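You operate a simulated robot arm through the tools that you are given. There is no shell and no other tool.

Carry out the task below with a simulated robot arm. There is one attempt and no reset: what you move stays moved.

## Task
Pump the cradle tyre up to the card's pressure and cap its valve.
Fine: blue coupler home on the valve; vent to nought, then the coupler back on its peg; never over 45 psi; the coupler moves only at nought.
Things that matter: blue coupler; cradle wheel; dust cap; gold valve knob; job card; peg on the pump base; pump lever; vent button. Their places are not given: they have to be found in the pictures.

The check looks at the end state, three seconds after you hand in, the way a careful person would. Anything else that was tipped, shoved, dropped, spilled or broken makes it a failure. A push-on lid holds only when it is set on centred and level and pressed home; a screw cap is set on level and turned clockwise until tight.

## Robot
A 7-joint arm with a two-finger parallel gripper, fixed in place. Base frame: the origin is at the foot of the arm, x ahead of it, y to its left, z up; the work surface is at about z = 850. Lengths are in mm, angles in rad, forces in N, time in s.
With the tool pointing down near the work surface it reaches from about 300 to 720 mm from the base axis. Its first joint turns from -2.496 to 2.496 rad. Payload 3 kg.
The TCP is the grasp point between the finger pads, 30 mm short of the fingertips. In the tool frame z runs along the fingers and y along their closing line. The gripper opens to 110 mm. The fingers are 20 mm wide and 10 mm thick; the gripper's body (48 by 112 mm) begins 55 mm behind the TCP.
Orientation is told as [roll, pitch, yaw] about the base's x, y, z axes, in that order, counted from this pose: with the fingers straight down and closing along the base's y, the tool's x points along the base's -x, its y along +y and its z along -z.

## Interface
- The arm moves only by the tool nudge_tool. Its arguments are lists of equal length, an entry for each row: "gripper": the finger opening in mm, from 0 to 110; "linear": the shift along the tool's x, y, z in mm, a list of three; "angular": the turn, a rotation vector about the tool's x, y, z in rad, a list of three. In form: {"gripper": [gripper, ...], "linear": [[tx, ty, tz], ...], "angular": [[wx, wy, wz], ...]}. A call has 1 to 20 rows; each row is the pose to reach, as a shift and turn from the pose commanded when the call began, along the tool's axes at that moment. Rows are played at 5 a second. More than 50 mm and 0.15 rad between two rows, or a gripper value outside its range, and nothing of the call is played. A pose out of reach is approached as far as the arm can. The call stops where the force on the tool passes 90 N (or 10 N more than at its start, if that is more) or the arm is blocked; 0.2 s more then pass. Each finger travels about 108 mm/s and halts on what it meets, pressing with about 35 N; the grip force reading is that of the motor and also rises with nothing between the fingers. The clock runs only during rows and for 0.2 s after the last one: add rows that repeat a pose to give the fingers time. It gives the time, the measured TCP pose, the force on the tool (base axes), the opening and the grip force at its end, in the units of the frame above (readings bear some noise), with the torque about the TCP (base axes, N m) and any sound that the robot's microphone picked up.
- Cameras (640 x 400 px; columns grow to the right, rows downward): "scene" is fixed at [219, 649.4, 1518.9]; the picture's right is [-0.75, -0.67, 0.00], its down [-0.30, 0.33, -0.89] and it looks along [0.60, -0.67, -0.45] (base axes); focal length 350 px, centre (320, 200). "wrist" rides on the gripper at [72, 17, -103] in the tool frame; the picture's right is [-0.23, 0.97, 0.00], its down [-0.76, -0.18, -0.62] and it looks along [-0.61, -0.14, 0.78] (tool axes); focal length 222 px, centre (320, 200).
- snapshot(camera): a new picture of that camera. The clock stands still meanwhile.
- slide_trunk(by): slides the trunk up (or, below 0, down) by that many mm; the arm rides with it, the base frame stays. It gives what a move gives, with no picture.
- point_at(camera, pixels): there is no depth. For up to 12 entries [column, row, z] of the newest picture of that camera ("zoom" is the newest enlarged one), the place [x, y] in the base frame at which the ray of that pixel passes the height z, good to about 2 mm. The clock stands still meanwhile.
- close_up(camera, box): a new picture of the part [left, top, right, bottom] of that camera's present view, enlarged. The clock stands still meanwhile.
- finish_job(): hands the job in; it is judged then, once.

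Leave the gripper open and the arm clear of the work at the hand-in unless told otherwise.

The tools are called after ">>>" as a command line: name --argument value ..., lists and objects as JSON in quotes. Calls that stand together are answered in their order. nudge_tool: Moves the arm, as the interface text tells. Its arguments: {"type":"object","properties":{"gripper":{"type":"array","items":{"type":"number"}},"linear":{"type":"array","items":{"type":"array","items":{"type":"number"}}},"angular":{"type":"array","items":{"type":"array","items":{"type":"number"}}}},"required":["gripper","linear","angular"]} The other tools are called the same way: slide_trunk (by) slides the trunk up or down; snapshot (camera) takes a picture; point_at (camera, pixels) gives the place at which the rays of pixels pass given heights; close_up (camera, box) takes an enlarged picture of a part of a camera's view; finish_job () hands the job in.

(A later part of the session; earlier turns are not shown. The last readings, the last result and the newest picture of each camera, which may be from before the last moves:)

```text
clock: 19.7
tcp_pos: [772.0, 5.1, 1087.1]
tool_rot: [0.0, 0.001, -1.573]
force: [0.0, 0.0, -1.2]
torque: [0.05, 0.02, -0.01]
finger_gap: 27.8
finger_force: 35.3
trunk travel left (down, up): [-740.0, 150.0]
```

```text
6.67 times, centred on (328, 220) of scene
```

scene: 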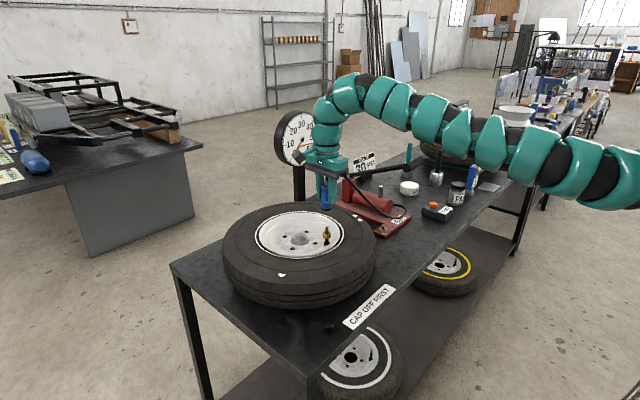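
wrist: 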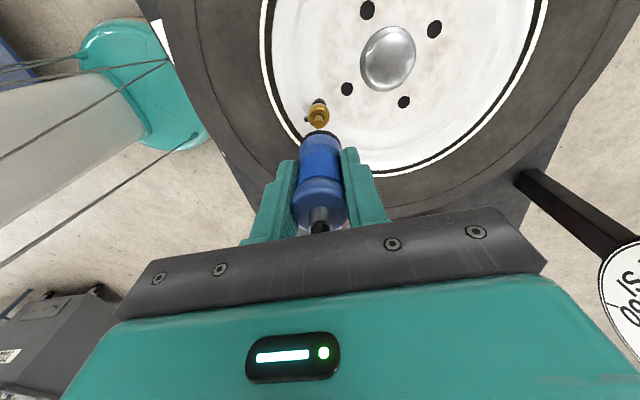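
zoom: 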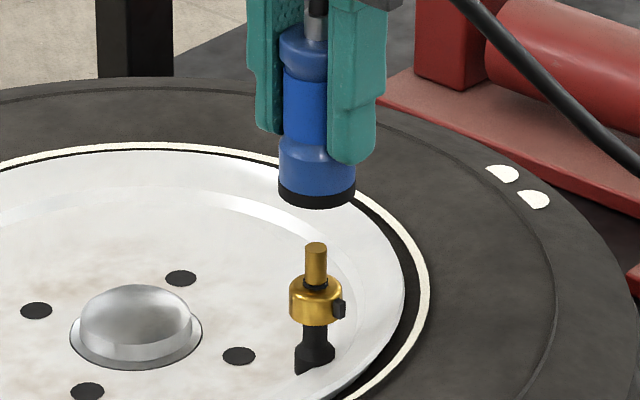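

In the scene view the coupler bottom centre (317) lines up with the valve tip (316), and the wrist view aligns too. I'll descend gradually and watch the force.

>>> nudge_tool --gripper '[25, 25, 25, 25, 25, 25, 25]' --linear '[[0, 0, 8], [0, 0, 14], [0, 0, 18], [0, 0, 21], [0, 0, 24], [0, 0, 27], [0, 0, 30]]' --angular '[[0, 0, 0], [0, 0, 0], [0, 0, 0], [0, 0, 0], [0, 0, 0], [0, 0, 0], [0, 0, 0]]'

>>> close_up --camera "scene" --box '[305, 190, 350, 250]'

>>> close_up --camera "wrist" --box '[290, 85, 350, 145]'

```text
clock: 21.3
tcp_pos: [770.6, 4.6, 1060.4]
tool_rot: [0.001, 0.002, -1.572]
force: [0.0, -1.2, 7.7]
torque: [-0.06, -0.11, 0.01]
finger_gap: 28.0
finger_force: 34.8
trunk travel left (down, up): [-740.0, 150.0]
```

```text
6.67 times, centred on (328, 220) of scene
```

zoom: 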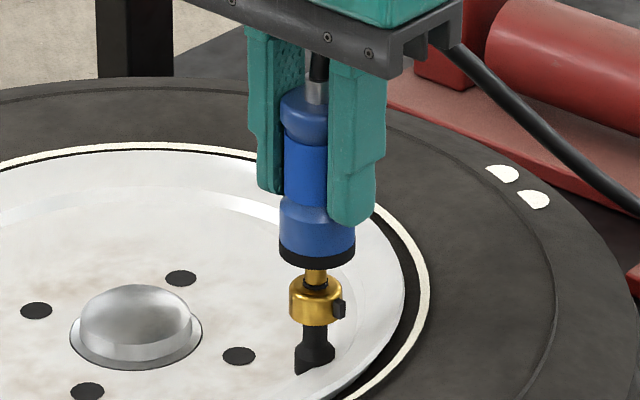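

```text
6.67 times, centred on (320, 115) of wrist
```

zoom: 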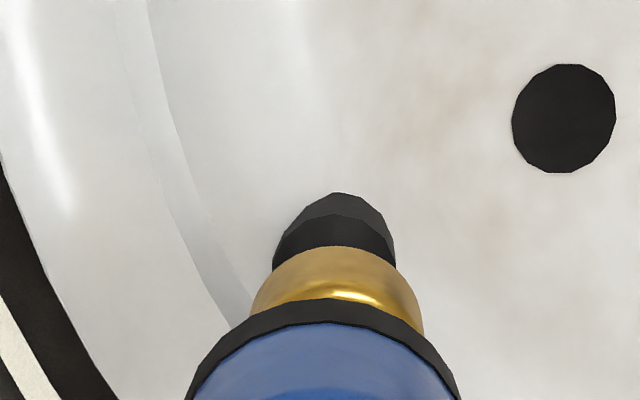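

Contact has begun, at 7.7 N. I'll press on in 2 mm steps.

>>> nudge_tool --gripper '[25, 25, 25]' --linear '[[0, 0, 2], [0, 0, 4], [0, 0, 6]]' --angular '[[0, 0, 0], [0, 0, 0], [0, 0, 0]]'

>>> close_up --camera "scene" --box '[305, 190, 350, 250]'

```text
clock: 22.1
tcp_pos: [769.5, 5.8, 1059.9]
tool_rot: [0.012, 0.005, -1.572]
force: [10.7, -1.0, 52.2]
torque: [-0.39, -0.84, 0.08]
finger_gap: 27.7
finger_force: 34.7
trunk travel left (down, up): [-740.0, 150.0]
```

```text
6.67 times, centred on (328, 220) of scene
```

zoom: 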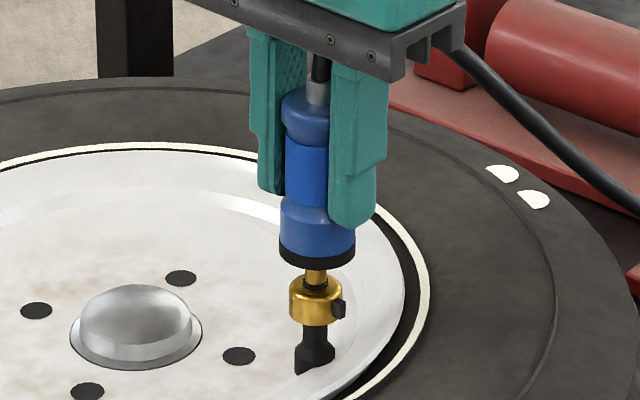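

It is blocked at the mouth with 52 N and the z is unchanged. The torque suggests the stem sits toward +x/-y of the coupler's centre. I'll back off 8 mm and re-check alignment.

>>> nudge_tool --gripper '[25, 25, 25, 25]' --linear '[[0, 0, -4], [0, 0, -10], [0, 0, -14], [0, 0, -14]]' --angular '[[0, 0, 0], [0, 0, 0], [0, 0, 0], [0, 0, 0]]'

>>> close_up --camera "scene" --box '[312, 205, 342, 245]'

>>> close_up --camera "wrist" --box '[290, 85, 350, 145]'

```text
clock: 23.1
tcp_pos: [770.2, 5.3, 1065.0]
tool_rot: [-0.004, -0.001, -1.574]
force: [0.6, -0.4, -0.2]
torque: [0.01, 0.01, -0.01]
finger_gap: 27.8
finger_force: 35.0
trunk travel left (down, up): [-740.0, 150.0]
```

```text
10.00 times, centred on (327, 225) of scene
```

zoom: 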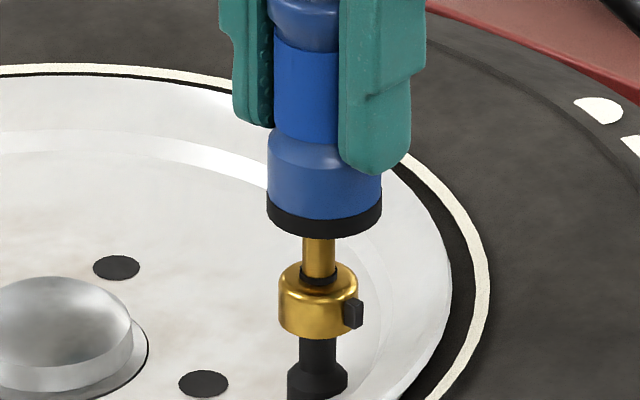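

```text
6.67 times, centred on (320, 115) of wrist
```

zoom: 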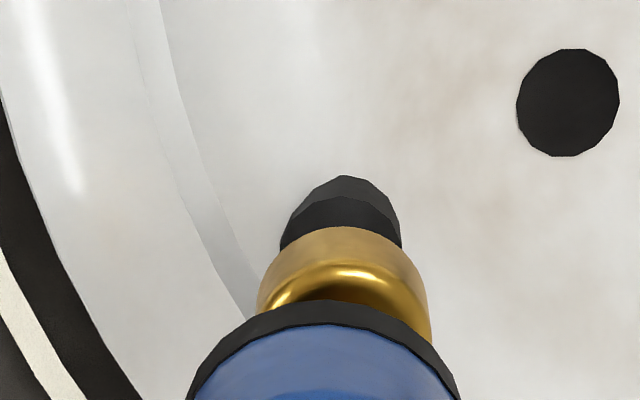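

The tool drifted about -2 mm in x during the descent. The wrist view shows the knob at column 343 versus the 325 reference, and the scene shows the coupler 5 px right of the stem. I'll shift +2.2 mm in x and -0.7 mm in y, then re-check.

>>> nudge_tool --gripper '[25, 25]' --linear '[[-0.7, 2.2, 0], [-0.7, 2.2, 0]]' --angular '[[0, 0, 0], [0, 0, 0]]'

>>> close_up --camera "scene" --box '[312, 205, 342, 245]'

>>> close_up --camera "wrist" --box '[290, 85, 350, 145]'

```text
clock: 23.7
tcp_pos: [772.2, 4.4, 1067.5]
tool_rot: [-0.003, 0.001, -1.571]
force: [0.3, 0.5, -1.7]
torque: [0.01, -0.01, 0.02]
finger_gap: 27.8
finger_force: 35.1
trunk travel left (down, up): [-740.0, 150.0]
```

```text
10.00 times, centred on (327, 225) of scene
```

zoom: 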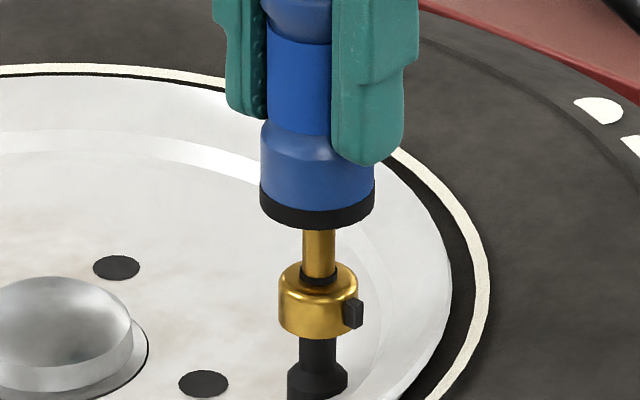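

```text
6.67 times, centred on (320, 115) of wrist
```

zoom: 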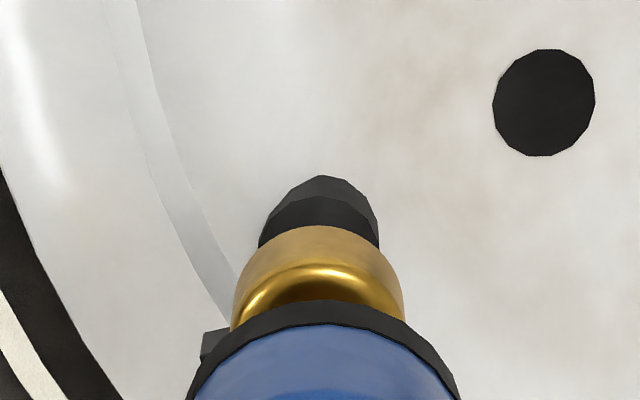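

Now the scene shows 318 vs 319.5 and the wrist 318 vs 325. I'll trim -0.5 mm in x and descend slowly again.

>>> nudge_tool --gripper '[25, 25, 25, 25, 25, 25]' --linear '[[0, -0.5, 3], [0, -0.5, 6], [0, -0.5, 8], [0, -0.5, 10], [0, -0.5, 12], [0, -0.5, 14]]' --angular '[[0, 0, 0], [0, 0, 0], [0, 0, 0], [0, 0, 0], [0, 0, 0], [0, 0, 0]]'

>>> close_up --camera "scene" --box '[312, 205, 342, 245]'

>>> close_up --camera "wrist" --box '[290, 85, 350, 145]'

```text
clock: 25.1
tcp_pos: [772.2, 5.7, 1053.5]
tool_rot: [-0.001, -0.001, -1.571]
force: [-0.3, 0.0, -1.6]
torque: [0.01, 0.04, -0.03]
finger_gap: 28.1
finger_force: 35.2
trunk travel left (down, up): [-740.0, 150.0]
```

```text
10.00 times, centred on (327, 225) of scene
```

zoom: 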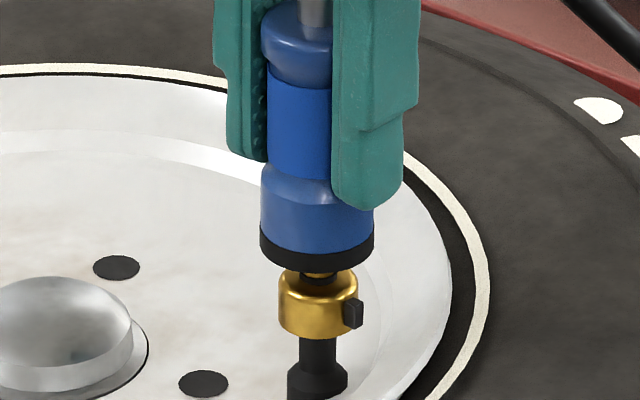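

```text
6.67 times, centred on (320, 115) of wrist
```

zoom: 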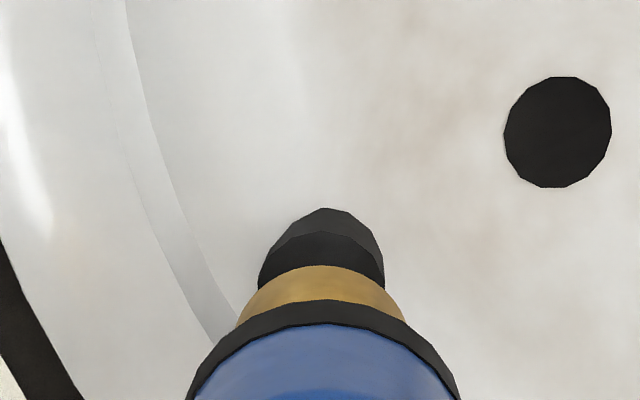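

It slid on freely this time (z 1053.5, no force). I'll continue down to home.

>>> nudge_tool --gripper '[25, 25, 25, 25, 25, 25]' --linear '[[0, 0, 2], [0, 0, 4], [0, 0, 6], [0, 0, 8], [0, 0, 10], [0, 0, 12]]' --angular '[[0, 0, 0], [0, 0, 0], [0, 0, 0], [0, 0, 0], [0, 0, 0], [0, 0, 0]]'

>>> close_up --camera "scene" --box '[312, 205, 342, 245]'

```text
clock: 26.5
tcp_pos: [771.3, 4.6, 1046.7]
tool_rot: [0.008, 0.002, -1.572]
force: [5.0, -0.1, 31.2]
torque: [-0.05, -0.09, 0.05]
finger_gap: 27.7
finger_force: 35.2
trunk travel left (down, up): [-740.0, 150.0]
```

```text
10.00 times, centred on (327, 225) of scene
```

zoom: 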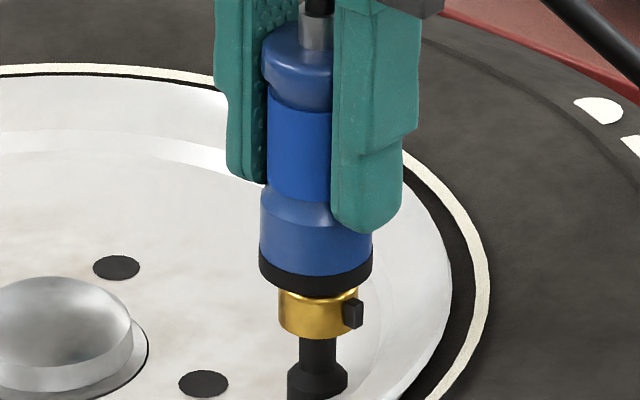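

At z≈1046.7 it resists with 31 N and the coupler sits on the knob. I'll press a little more to be sure it's home.

>>> nudge_tool --gripper '[25, 25, 25]' --linear '[[0, 0, 2], [0, 0, 4], [0, 0, 5]]' --angular '[[0, 0, 0], [0, 0, 0], [0, 0, 0]]'

>>> close_up --camera "scene" --box '[312, 205, 342, 245]'

```text
clock: 27.3
tcp_pos: [772.2, 4.8, 1046.3]
tool_rot: [0.017, 0.003, -1.573]
force: [26.8, 0.0, 87.3]
torque: [-0.23, -0.93, 0.08]
finger_gap: 27.8
finger_force: 35.2
trunk travel left (down, up): [-740.0, 150.0]
```

```text
10.00 times, centred on (327, 225) of scene
```

zoom: 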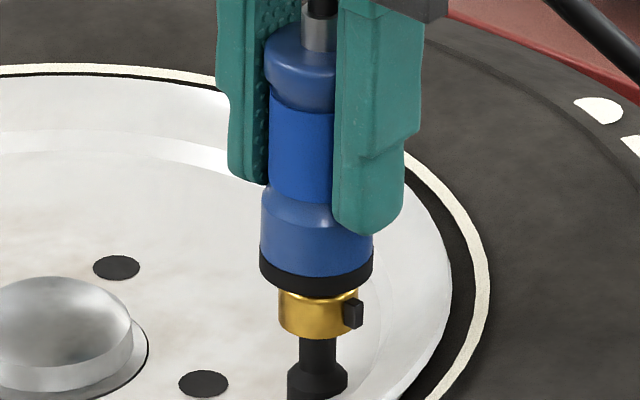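

It's home: 87 N with no further travel. I'll relieve the pressure, open the gripper, and rise straight off.

>>> nudge_tool --gripper '[25, 25, 25]' --linear '[[0, 0, -3], [0, 0, -6], [0, 0, -9]]' --angular '[[0, 0, 0], [0, 0, 0], [0, 0, 0]]'

```text
clock: 28.1
tcp_pos: [771.6, 5.0, 1045.8]
tool_rot: [0.003, -0.001, -1.57]
force: [38.5, 5.6, 58.4]
torque: [0.03, -1.43, 0.08]
finger_gap: 27.8
finger_force: 34.7
trunk travel left (down, up): [-740.0, 150.0]
```

>>> nudge_tool --gripper '[25, 25, 25]' --linear '[[0, 0, -3], [0, 0, -5], [0, 0, -5]]' --angular '[[0, 0, 0], [0, 0, 0], [0, 0, 0]]'

```text
clock: 28.9
tcp_pos: [771.8, 4.4, 1045.8]
tool_rot: [-0.008, -0.004, -1.572]
force: [17.5, 3.3, 9.0]
torque: [0.17, -0.91, 0.07]
finger_gap: 28.1
finger_force: 34.8
trunk travel left (down, up): [-740.0, 150.0]
```

Forces are nearly relieved. I'll open and rise.

>>> nudge_tool --gripper '[40, 60, 70, 70, 70, 70, 70, 70, 70, 70]' --linear '[[0, 0, 0], [0, 0, 0], [0, 0, 0], [0, 0, 0], [0, 0, -20], [0, 0, -45], [0, 0, -75], [0, 0, -105], [0, 0, -135], [0, 0, -150]]' --angular '[[0, 0, 0], [0, 0, 0], [0, 0, 0], [0, 0, 0], [0, 0, 0], [0, 0, 0], [0, 0, 0], [0, 0, 0], [0, 0, 0], [0, 0, 0]]'

>>> snapshot --camera "scene"

>>> close_up --camera "scene" --box '[300, 180, 360, 250]'

>>> snapshot --camera "wrist"

```text
clock: 31.1
tcp_pos: [766.5, 8.0, 1199.0]
tool_rot: [-0.001, -0.002, -1.572]
force: [-0.2, 0.2, 0.9]
torque: [0.02, 0.0, 0.01]
finger_gap: 70.2
finger_force: 0.2
out of reach, approached as far as the arm can: row 10
trunk travel left (down, up): [-740.0, 150.0]
```

```text
taken
```

scene: 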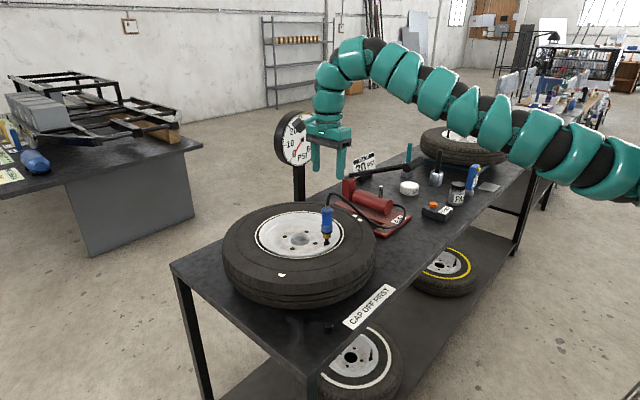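

```text
5.71 times, centred on (330, 215) of scene
```

zoom: 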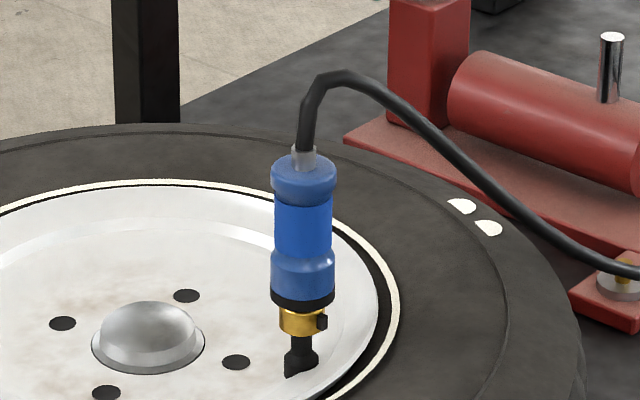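

```text
taken
```

wrist: 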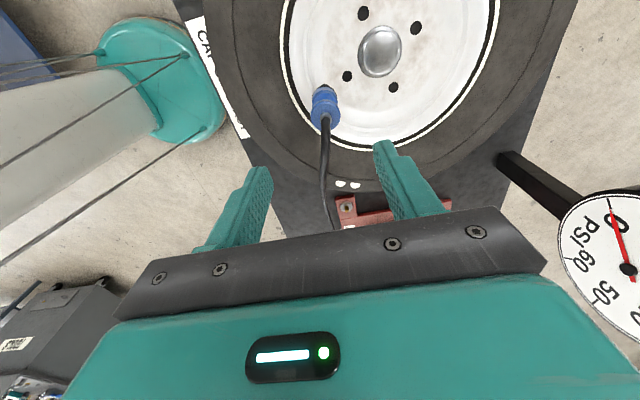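

The coupler stands upright on the valve. Next is the lever: the grip is ≈ (723,-396,1102), its axis is along y, and the hinge is ≈ (1015,-400,961). I'll move above the free +y end of the grip (y≈-368).

>>> nudge_tool --gripper '[70, 70, 70, 70, 70, 70, 70, 70, 70, 70]' --linear '[[-40, -4, 8], [-80, -8, 14], [-120, -12, 14], [-160, -16, 14], [-200, -20, 14], [-240, -25, 14], [-280, -30, 14], [-320, -35, 14], [-350, -40, 14], [-376, -43, 14]]' --angular '[[0, 0, 0], [0, 0, 0], [0, 0, 0], [0, 0, 0], [0, 0, 0], [0, 0, 0], [0, 0, 0], [0, 0, 0], [0, 0, 0], [0, 0, 0]]'

>>> snapshot --camera "wrist"

>>> snapshot --camera "scene"

```text
clock: 33.3
tcp_pos: [724.1, -369.8, 1182.9]
tool_rot: [0.0, 0.0, -1.571]
force: [-0.1, 0.1, -0.1]
torque: [0.0, 0.01, 0.05]
finger_gap: 70.0
finger_force: 0.0
trunk travel left (down, up): [-740.0, 150.0]
```

```text
taken
```

wrist: 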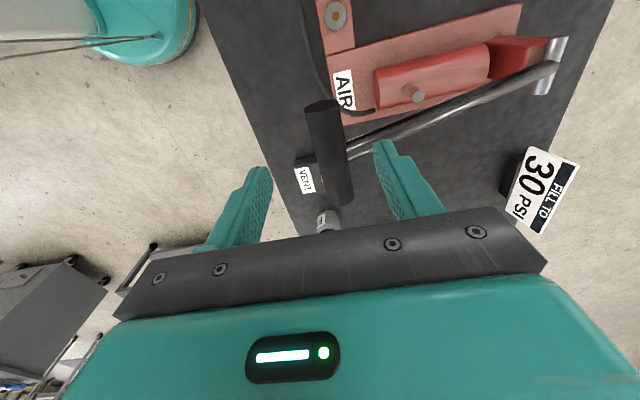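

```text
taken
```

scene: 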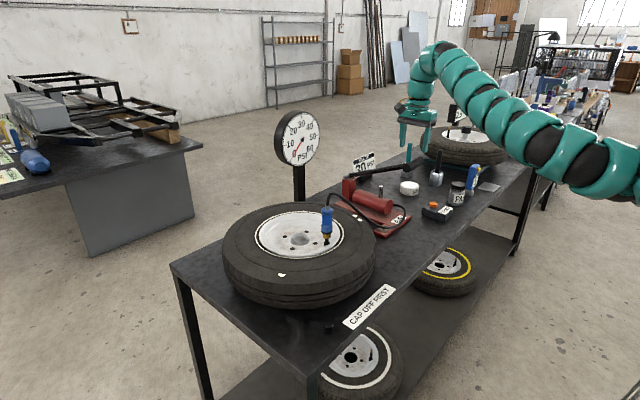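

The grip runs in the wrist view from (322,108) to (342,200), and the bar joins at about (345,155). I'll check its coordinates at its height.

>>> point_at --camera "wrist" --pixels '[[322, 106, 1102], [331, 155, 1115], [341, 200, 1115], [350, 150, 1100], [548, 65, 961], [535, 90, 961], [408, 92, 960]]'

```text
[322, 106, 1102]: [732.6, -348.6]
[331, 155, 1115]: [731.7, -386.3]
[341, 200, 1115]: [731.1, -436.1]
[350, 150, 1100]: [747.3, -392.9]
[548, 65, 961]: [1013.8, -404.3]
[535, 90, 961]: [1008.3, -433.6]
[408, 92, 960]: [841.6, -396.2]
```

The grip centre line is at x≈730. I'll descend straddling its +y end (y≈-366) and close on it.

>>> nudge_tool --gripper '[70, 70, 70, 70, 50, 30, 30, 30]' --linear '[[3, 5, 25], [3, 5, 50], [3, 5, 70], [3, 5, 79], [3, 5, 79], [3, 5, 79], [3, 5, 79], [3, 5, 79]]' --angular '[[0, 0, 0], [0, 0, 0], [0, 0, 0], [0, 0, 0], [0, 0, 0], [0, 0, 0], [0, 0, 0], [0, 0, 0]]'

>>> snapshot --camera "wrist"

>>> close_up --camera "scene" --box '[340, 100, 460, 220]'

```text
clock: 35.1
tcp_pos: [729.5, -365.9, 1105.1]
tool_rot: [-0.001, 0.001, -1.571]
force: [0.8, 0.3, 0.0]
torque: [-0.04, 0.0, -0.02]
finger_gap: 30.2
finger_force: 0.4
trunk travel left (down, up): [-740.0, 150.0]
```

```text
taken
```

wrist: 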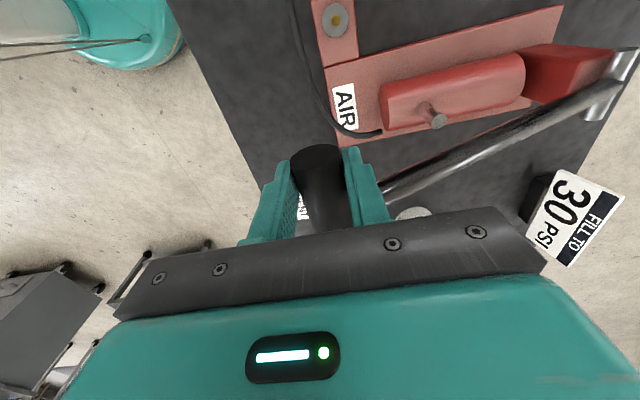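

```text
3.33 times, centred on (400, 160) of scene
```

zoom: 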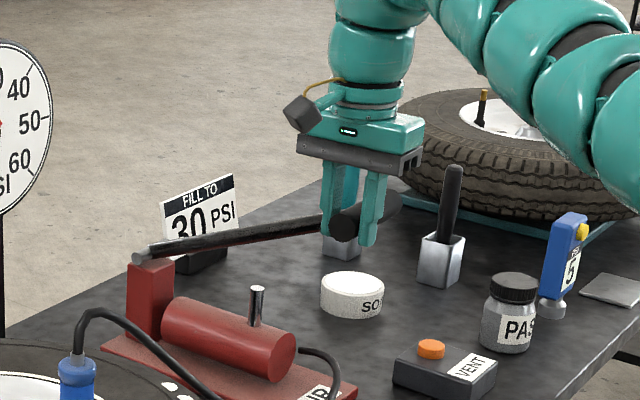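

The fingers flank the handle with no force yet, so I'll close to grip it.

>>> nudge_tool --gripper '[24, 20, 20, 20]' --linear '[[0, 0, 0], [0, 0, 0], [0, 0, 0], [0, 0, 0]]' --angular '[[0, 0, 0], [0, 0, 0], [0, 0, 0], [0, 0, 0]]'

```text
clock: 36.1
tcp_pos: [729.2, -365.3, 1104.6]
tool_rot: [0.001, 0.0, -1.57]
force: [1.3, -0.2, 1.4]
torque: [-0.02, 0.01, 0.03]
finger_gap: 29.4
finger_force: 45.5
trunk travel left (down, up): [-740.0, 150.0]
```

It's gripped. I'll lower the handle about 20 mm along its arc, then look at the force and the gauge.

>>> nudge_tool --gripper '[20, 20, 20, 20]' --linear '[[0, -2.5, 5], [0, -5, 10], [0, -7.5, 15], [0, -9.4, 20]]' --angular '[[0, 0, 0], [0, 0, 0], [0, 0, 0], [0, 0, 0]]'

>>> close_up --camera "scene" --box '[270, 105, 325, 170]'

>>> close_up --camera "scene" --box '[340, 100, 460, 220]'

```text
clock: 37.1
tcp_pos: [721.6, -365.4, 1084.4]
tool_rot: [-0.003, -0.001, -1.572]
force: [10.8, 0.0, 0.2]
torque: [-0.37, -0.88, -0.04]
finger_gap: 29.6
finger_force: 44.9
trunk travel left (down, up): [-740.0, 150.0]
```

```text
6.15 times, centred on (298, 138) of scene
```

zoom: 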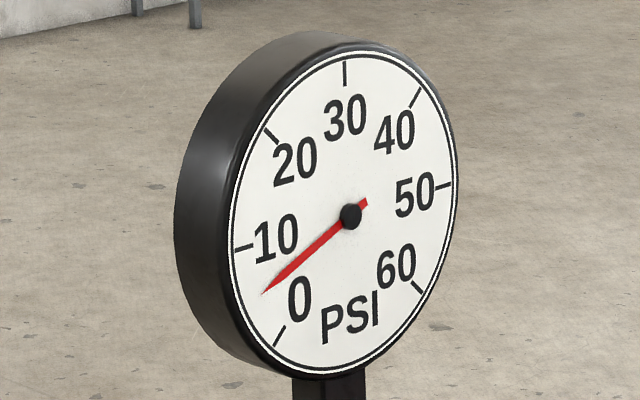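

```text
3.33 times, centred on (400, 160) of scene
```

zoom: 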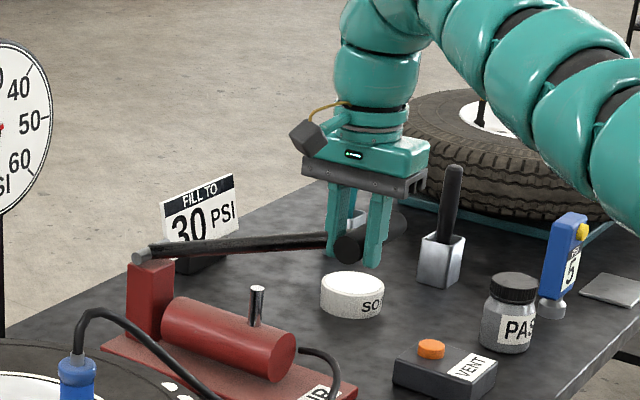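

The gauge rose to about 4–5 psi for a 20 mm stroke, and the lever force is light. I'll continue lowering another 20 mm and watch.

>>> nudge_tool --gripper '[20, 20, 20, 20]' --linear '[[0, -1, 5], [0, -3, 10], [0, -4.5, 15], [0, -6, 20]]' --angular '[[0, 0, 0], [0, 0, 0], [0, 0, 0], [0, 0, 0]]'

>>> close_up --camera "scene" --box '[270, 105, 325, 170]'

```text
clock: 38.1
tcp_pos: [716.6, -365.9, 1065.2]
tool_rot: [0.0, 0.0, -1.569]
force: [10.8, 2.9, 2.3]
torque: [0.11, -0.98, 0.02]
finger_gap: 29.5
finger_force: 44.8
trunk travel left (down, up): [-740.0, 150.0]
```

```text
6.15 times, centred on (298, 138) of scene
```

zoom: 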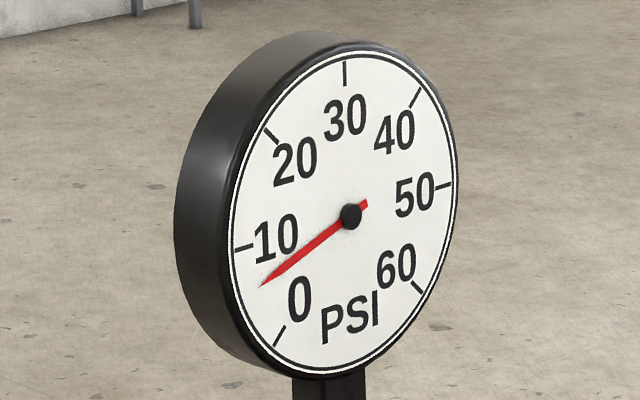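

The rise slowed, at about 5 psi. I'll continue the down-stroke.

>>> nudge_tool --gripper '[20, 20, 20, 20, 20, 20]' --linear '[[0, -1, 5], [0, -2.5, 10], [0, -4, 15], [0, -5, 20], [0, -6, 25], [0, -7, 30]]' --angular '[[0, 0, 0], [0, 0, 0], [0, 0, 0], [0, 0, 0], [0, 0, 0], [0, 0, 0]]'

>>> close_up --camera "scene" --box '[270, 105, 325, 170]'

>>> close_up --camera "scene" --box '[340, 100, 460, 220]'

```text
clock: 39.5
tcp_pos: [709.7, -364.6, 1034.4]
tool_rot: [0.0, 0.0, -1.57]
force: [19.8, 4.2, 3.4]
torque: [0.08, -1.08, -0.03]
finger_gap: 29.7
finger_force: 45.3
trunk travel left (down, up): [-740.0, 150.0]
```

```text
6.15 times, centred on (298, 138) of scene
```

zoom: 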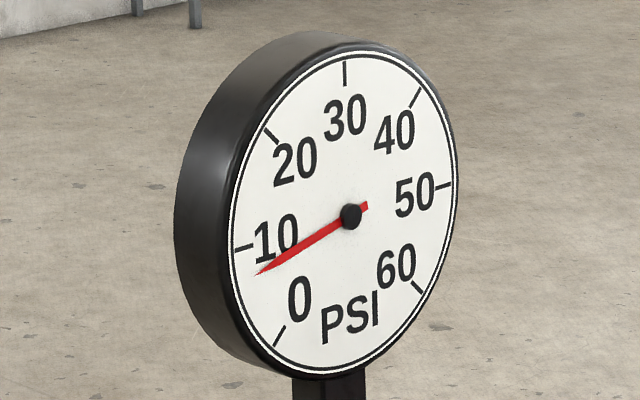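

```text
3.33 times, centred on (400, 160) of scene
```

zoom: 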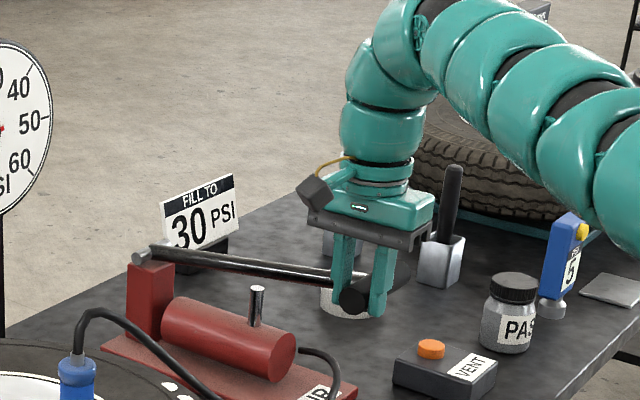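

About 6.5 psi now. The quick first rise and then slower rise suggests that the tyre is filling. I'll complete the down-stroke and watch for the stop.

>>> nudge_tool --gripper '[20, 20, 20, 20, 20, 20, 20, 20]' --linear '[[0, 1, 8], [0, 0.5, 16], [0, 0, 24], [0, -0.5, 32], [0, -1, 40], [0, -1, 48], [0, -1, 56], [0, -1, 64]]' --angular '[[0, 0, 0], [0, 0, 0], [0, 0, 0], [0, 0, 0], [0, 0, 0], [0, 0, 0], [0, 0, 0], [0, 0, 0]]'

>>> close_up --camera "scene" --box '[270, 105, 325, 170]'

>>> close_up --camera "scene" --box '[340, 100, 460, 220]'

```text
clock: 41.3
tcp_pos: [705.6, -365.3, 968.0]
tool_rot: [-0.003, 0.0, -1.571]
force: [14.8, 3.5, 6.3]
torque: [-0.12, -0.59, 0.25]
finger_gap: 29.6
finger_force: 45.1
trunk travel left (down, up): [-740.0, 150.0]
```

```text
6.15 times, centred on (298, 138) of scene
```

zoom: 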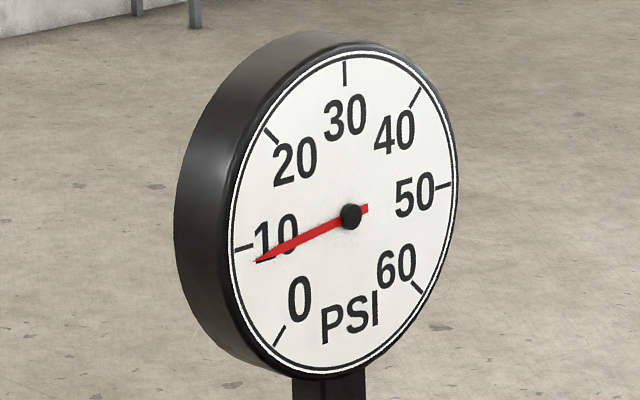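

```text
3.33 times, centred on (400, 160) of scene
```

zoom: 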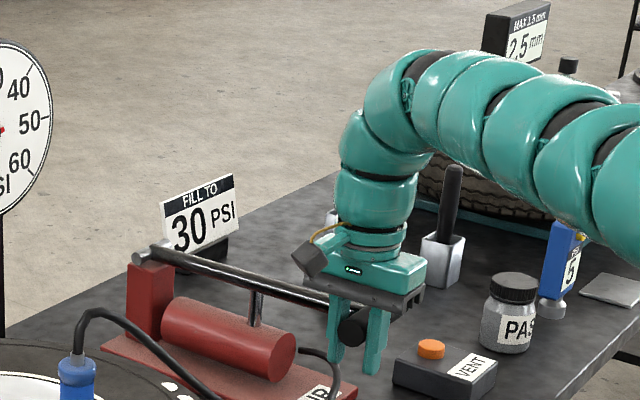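

About 8 psi. The bar is now near the top of the piston pin. I'll go a bit further to find the bottom stop.

>>> nudge_tool --gripper '[20, 20, 20, 20]' --linear '[[0, 1, 5], [0, 1.5, 10], [0, 2, 15], [0, 2.5, 20]]' --angular '[[0, 0, 0], [0, 0, 0], [0, 0, 0], [0, 0, 0]]'

>>> close_up --camera "scene" --box '[270, 105, 325, 170]'

>>> close_up --camera "scene" --box '[340, 150, 460, 220]'

```text
clock: 42.3
tcp_pos: [704.8, -364.1, 943.6]
tool_rot: [-0.019, 0.005, -1.57]
force: [2.9, 6.8, 2.4]
torque: [-0.18, 0.38, 0.17]
finger_gap: 29.7
finger_force: 9.9
trunk travel left (down, up): [-740.0, 150.0]
```

```text
6.15 times, centred on (298, 138) of scene
```

zoom: 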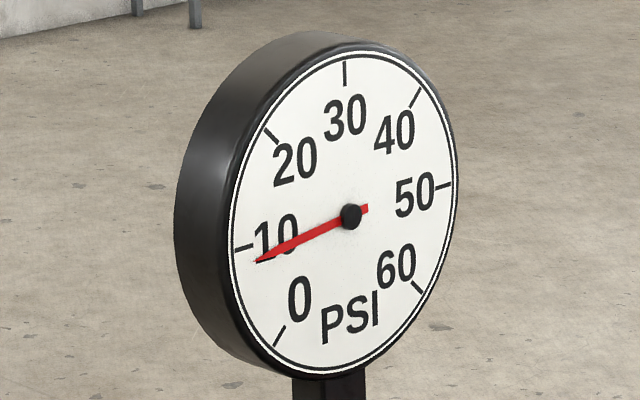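

```text
5.33 times, centred on (400, 185) of scene
```

zoom: 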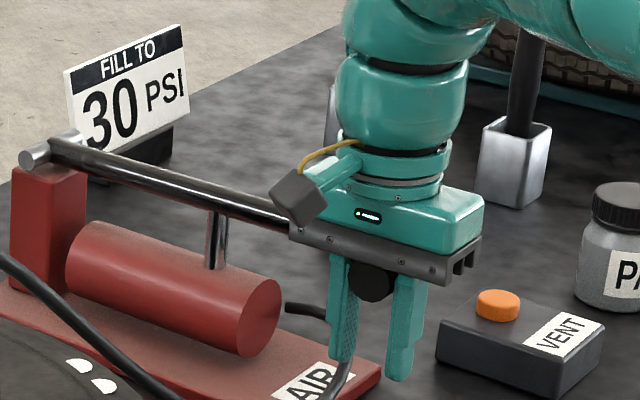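

The lever bottomed at handle z≈966, where the fingers slid on it, and the pressure holds at about 8 psi. I'll open and re-centre on the handle, then see whether the lever springs back by itself.

>>> nudge_tool --gripper '[34, 44, 50, 50, 50]' --linear '[[0, 0, 0], [0, 0, 0], [0, 0, -5], [0, 0, -20], [0, 0, -22]]' --angular '[[0, 0, 0], [0, 0, 0], [0, 0, 0], [0, 0, 0], [0, 0, 0]]'

>>> close_up --camera "scene" --box '[340, 150, 460, 220]'

>>> snapshot --camera "wrist"

```text
clock: 43.5
tcp_pos: [709.6, -365.7, 974.6]
tool_rot: [0.0, 0.0, -1.572]
force: [1.1, -1.1, 2.5]
torque: [0.03, -0.01, 0.0]
finger_gap: 50.0
finger_force: 0.1
trunk travel left (down, up): [-740.0, 150.0]
```

```text
5.33 times, centred on (400, 185) of scene
```

zoom: 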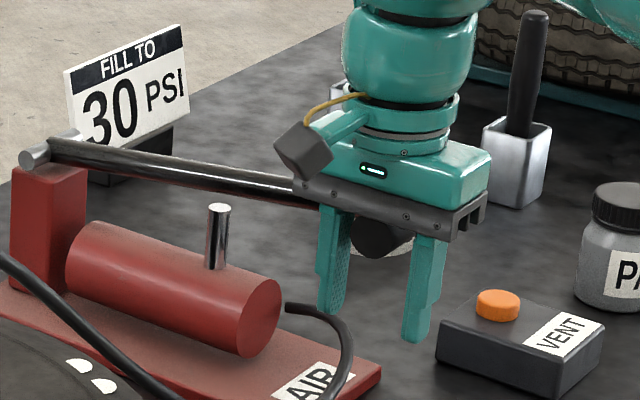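

```text
taken
```

wrist: 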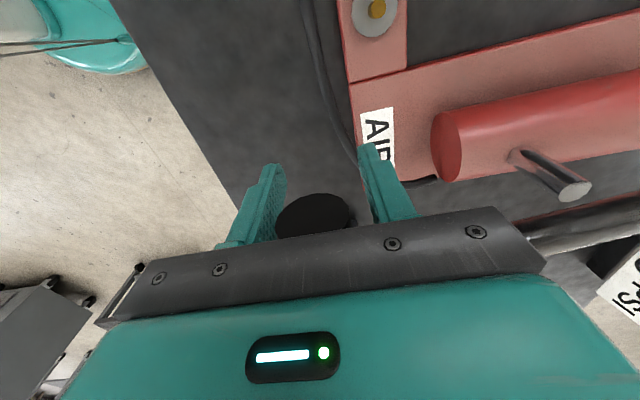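

The lever springs back up against the gripper's palm, so I can pump by pressing with the palm while straddling the grip. I'll rise to let it return fully, then read the gauge.

>>> nudge_tool --gripper '[50, 50, 50, 50, 50]' --linear '[[0, 4, -20], [0, 8, -45], [0, 13, -70], [0, 18, -90], [0, 20, -95]]' --angular '[[0, 0, 0], [0, 0, 0], [0, 0, 0], [0, 0, 0], [0, 0, 0]]'

>>> close_up --camera "scene" --box '[270, 105, 325, 170]'

>>> close_up --camera "scene" --box '[340, 100, 460, 220]'

```text
clock: 44.7
tcp_pos: [728.5, -366.0, 1068.6]
tool_rot: [-0.001, 0.001, -1.573]
force: [0.1, 0.5, 0.4]
torque: [0.0, -0.02, -0.01]
finger_gap: 50.1
finger_force: 0.0
trunk travel left (down, up): [-740.0, 150.0]
```

```text
6.15 times, centred on (298, 138) of scene
```

zoom: 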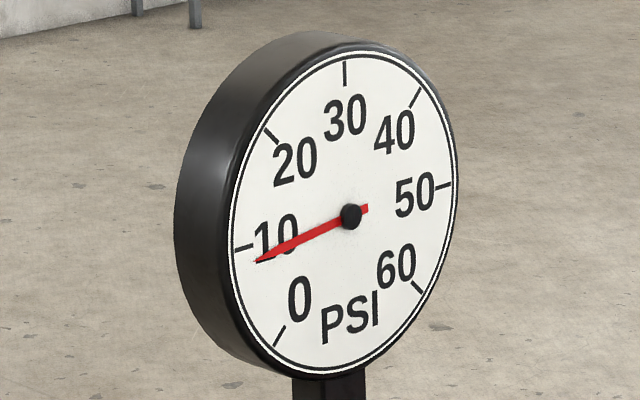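

```text
3.33 times, centred on (400, 160) of scene
```

zoom: 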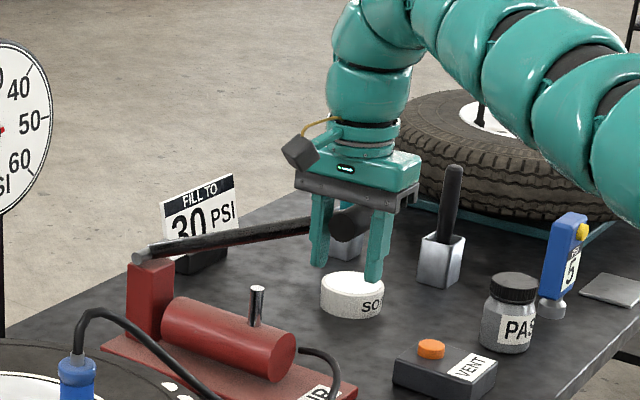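

The gauge holds at about 8 psi. Second stroke: press down with the palm along the arc and return.

>>> nudge_tool --gripper '[50, 50, 50, 50, 50, 50, 50, 50, 50, 50, 50, 50, 50, 50, 50]' --linear '[[0, -4, 20], [0, -8, 40], [0, -11, 60], [0, -14, 80], [0, -17, 100], [0, -18, 115], [0, -19, 126], [0, -20, 136], [0, -19, 115], [0, -15, 90], [0, -12, 65], [0, -8, 40], [0, -4, 20], [0, 0, 0], [0, 0, 0]]' --angular '[[0, 0, 0], [0, 0, 0], [0, 0, 0], [0, 0, 0], [0, 0, 0], [0, 0, 0], [0, 0, 0], [0, 0, 0], [0, 0, 0], [0, 0, 0], [0, 0, 0], [0, 0, 0], [0, 0, 0], [0, 0, 0], [0, 0, 0]]'

>>> close_up --camera "scene" --box '[270, 105, 325, 170]'

```text
clock: 47.9
tcp_pos: [728.4, -366.8, 1069.2]
tool_rot: [0.001, 0.0, -1.571]
force: [0.1, 0.1, 0.3]
torque: [-0.02, 0.0, -0.02]
finger_gap: 50.1
finger_force: 0.1
trunk travel left (down, up): [-740.0, 150.0]
```

```text
6.15 times, centred on (298, 138) of scene
```

zoom: 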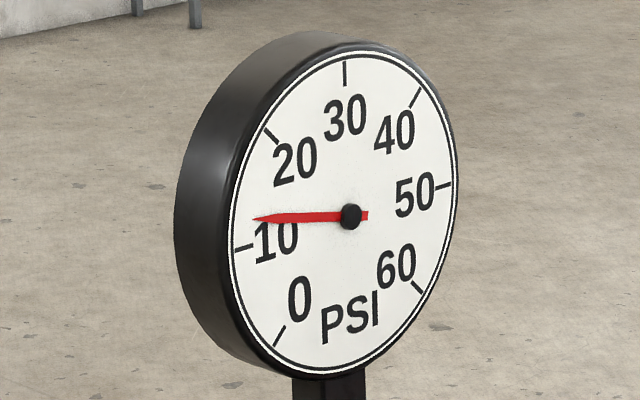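

It now reads about 13 psi, so roughly 5 psi per stroke. Before going higher I'll check what the vent does to the tyre at this low pressure. I'll rise clear of the handle and go above the vent button.

>>> nudge_tool --gripper '[50, 50, 50, 30, 10, 0, 0, 0, 0]' --linear '[[0, 0, -40], [0, 0, -75], [0, 0, -98], [-40, -8, -98], [-80, -16, -98], [-120, -24, -98], [-150, -28, -98], [-170, -30, -98], [-178, -30, -98]]' --angular '[[0, 0, 0], [0, 0, 0], [0, 0, 0], [0, 0, 0], [0, 0, 0], [0, 0, 0], [0, 0, 0], [0, 0, 0], [0, 0, 0]]'

>>> snapshot --camera "wrist"

>>> snapshot --camera "scene"

```text
clock: 49.9
tcp_pos: [696.3, -536.3, 1163.9]
tool_rot: [0.001, -0.003, -1.572]
force: [0.1, -0.1, -0.7]
torque: [-0.02, 0.02, 0.0]
finger_gap: 0.0
finger_force: 35.1
out of reach, approached as far as the arm can: row 9
trunk travel left (down, up): [-740.0, 150.0]
```

```text
taken
```

wrist: 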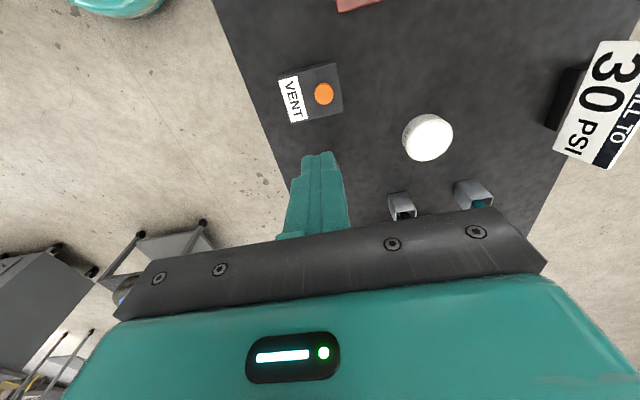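

```text
taken
```

scene: 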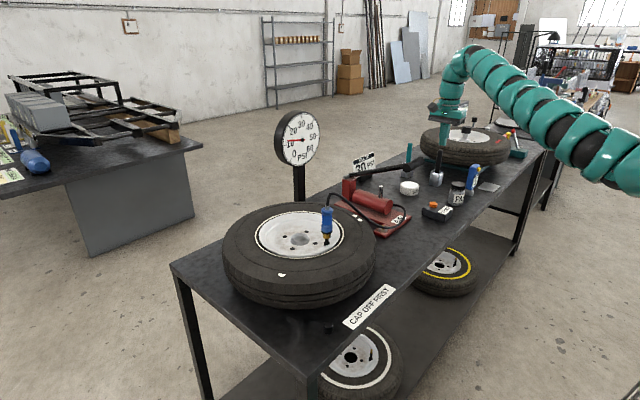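

>>> point_at --camera "wrist" --pixels '[[324, 93, 898], [324, 93, 905], [402, 205, 880], [402, 205, 900], [473, 193, 880], [428, 138, 880], [120, 290, 900]]'

>>> point_at --camera "scene" --pixels '[[433.3, 203.5, 898], [435, 178, 880], [441, 148, 980], [441, 148, 1000], [406, 165, 870], [409, 146, 960], [458, 184, 930], [474, 167, 960], [472, 190, 870]]'

>>> close_up --camera "scene" --box '[395, 90, 505, 225]'

```text
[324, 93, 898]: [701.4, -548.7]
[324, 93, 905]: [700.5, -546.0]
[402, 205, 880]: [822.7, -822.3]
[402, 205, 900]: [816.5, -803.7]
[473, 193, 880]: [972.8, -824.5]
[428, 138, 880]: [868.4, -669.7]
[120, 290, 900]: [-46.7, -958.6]
```

```text
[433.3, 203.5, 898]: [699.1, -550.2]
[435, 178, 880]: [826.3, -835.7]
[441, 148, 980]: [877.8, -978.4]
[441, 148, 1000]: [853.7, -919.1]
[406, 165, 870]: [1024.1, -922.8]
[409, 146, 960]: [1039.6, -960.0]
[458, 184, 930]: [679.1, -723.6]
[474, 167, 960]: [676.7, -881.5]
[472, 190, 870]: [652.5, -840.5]
```

```text
2.96 times, centred on (450, 158) of scene
```

zoom: 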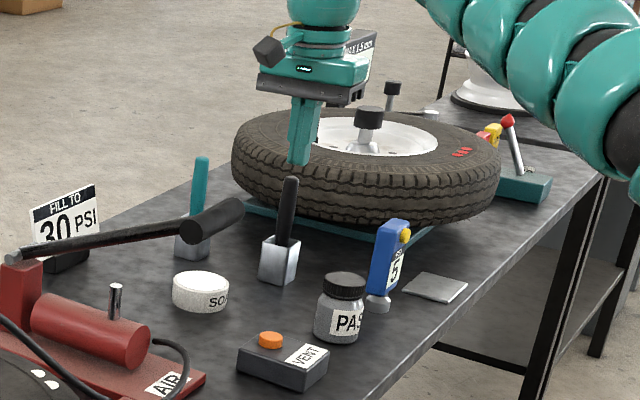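

The button is at ≈ (700,-548) with its top near z 900, and neighbours are well clear. I'll descend with closed fingers to just above it.

>>> nudge_tool --gripper '[0, 0, 0, 0, 0, 0, 0]' --linear '[[-3, 1, 40], [-8, 3, 80], [-12, 4, 120], [-12, 4, 160], [-12, 4, 195], [-12, 4, 215], [-12, 4, 215]]' --angular '[[0, 0, 0], [0, 0, 0], [0, 0, 0], [0, 0, 0], [0, 0, 0], [0, 0, 0], [0, 0, 0]]'

>>> snapshot --camera "wrist"

>>> close_up --camera "scene" --box '[395, 140, 475, 225]'

```text
clock: 51.5
tcp_pos: [684.3, -549.2, 951.6]
tool_rot: [0.002, 0.0, -1.583]
force: [-0.9, -32.9, 3.2]
torque: [3.57, -0.24, -0.66]
finger_gap: 0.0
finger_force: 34.9
out of reach, approached as far as the arm can: row 5, 6, 7
trunk travel left (down, up): [-740.0, 150.0]
```

```text
taken
```

wrist: 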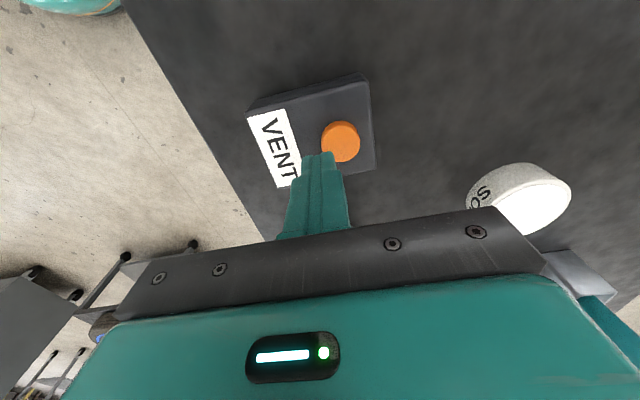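

```text
4.71 times, centred on (435, 182) of scene
```

zoom: 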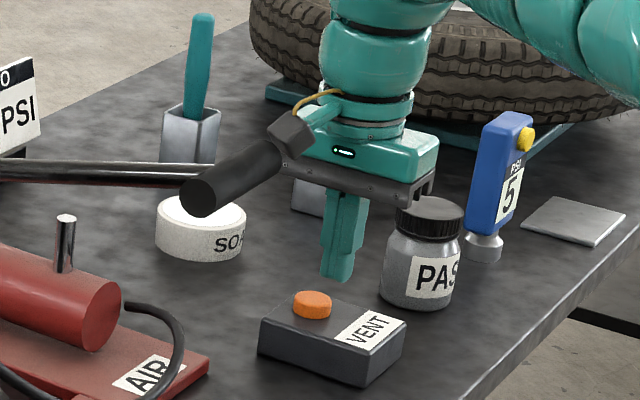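

There's contact: -33 N in y. The camera housing on the gripper's +y side is touching the lever grip's end. I'll back straight up, then turn the gripper to yaw 0 so the housing faces the robot, away from the lever.

>>> nudge_tool --gripper '[0, 0, 0, 0, 0, 0]' --linear '[[-5, 0, -10], [-5, 0, -45], [-3, 0, -85], [0, 0, -125], [2, 0, -165], [4, 0, -200]]' --angular '[[0, 0, 0], [0, 0, 0], [0, 0, 0], [0, 0, 0], [0, 0, 0], [0, 0, 0]]'

>>> snapshot --camera "scene"

```text
clock: 52.9
tcp_pos: [688.1, -535.3, 1151.9]
tool_rot: [0.0, 0.0, -1.574]
force: [-0.3, 0.2, 0.4]
torque: [0.02, 0.03, 0.02]
finger_gap: 0.0
finger_force: 34.7
trunk travel left (down, up): [-740.0, 150.0]
```

```text
taken
```

scene: 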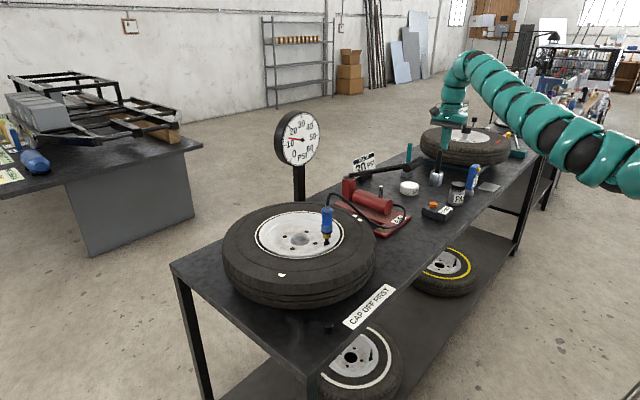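

Clear. Turning to yaw 0 in place and checking the gauge.

>>> nudge_tool --gripper '[0, 0, 0, 0, 0, 0, 0, 0, 0, 0, 0, 0]' --linear '[[0, 0, 0], [0, 0, 0], [0, 0, 5], [0, 1, 10], [0, 2, 15], [0, 3, 20], [-2, 4, 25], [-4, 6, 30], [-6, 7, 35], [-8, 8, 40], [-10, 9, 45], [-11, 10, 50]]' --angular '[[0, 0, -0.14], [0, 0, -0.28], [0, 0, -0.42], [0, 0, -0.56], [0, 0, -0.7], [0, 0, -0.84], [0, 0, -0.98], [0, 0, -1.12], [0, 0, -1.26], [0, 0, -1.4], [0, 0, -1.5], [0, 0, -1.571]]'

>>> snapshot --camera "wrist"

>>> close_up --camera "scene" --box '[270, 105, 325, 170]'

```text
clock: 55.5
tcp_pos: [698.2, -548.9, 1099.8]
tool_rot: [0.0, 0.0, 0.0]
force: [0.4, 1.0, 0.3]
torque: [-0.01, 0.0, 0.0]
finger_gap: 0.0
finger_force: 34.7
trunk travel left (down, up): [-740.0, 150.0]
```

```text
taken
```

wrist: 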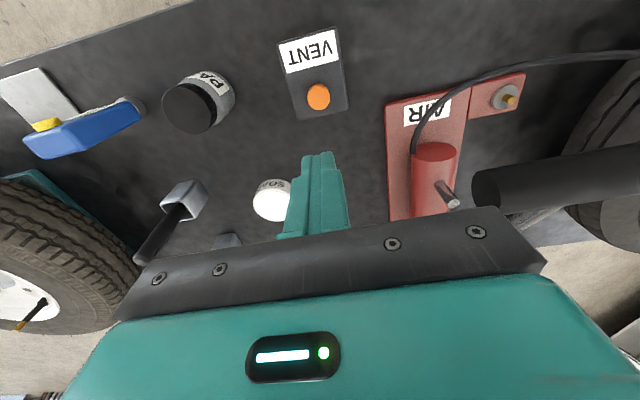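

```text
6.15 times, centred on (298, 138) of scene
```

zoom: 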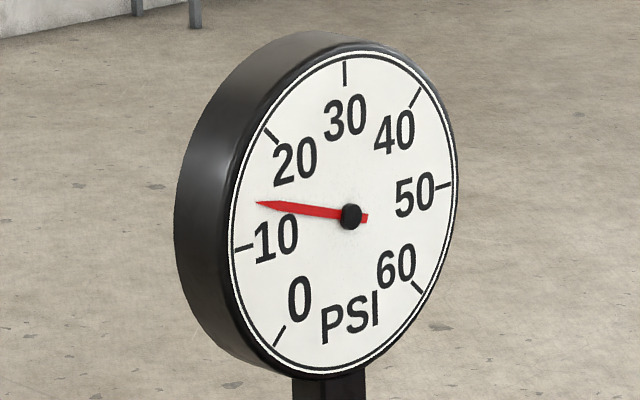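

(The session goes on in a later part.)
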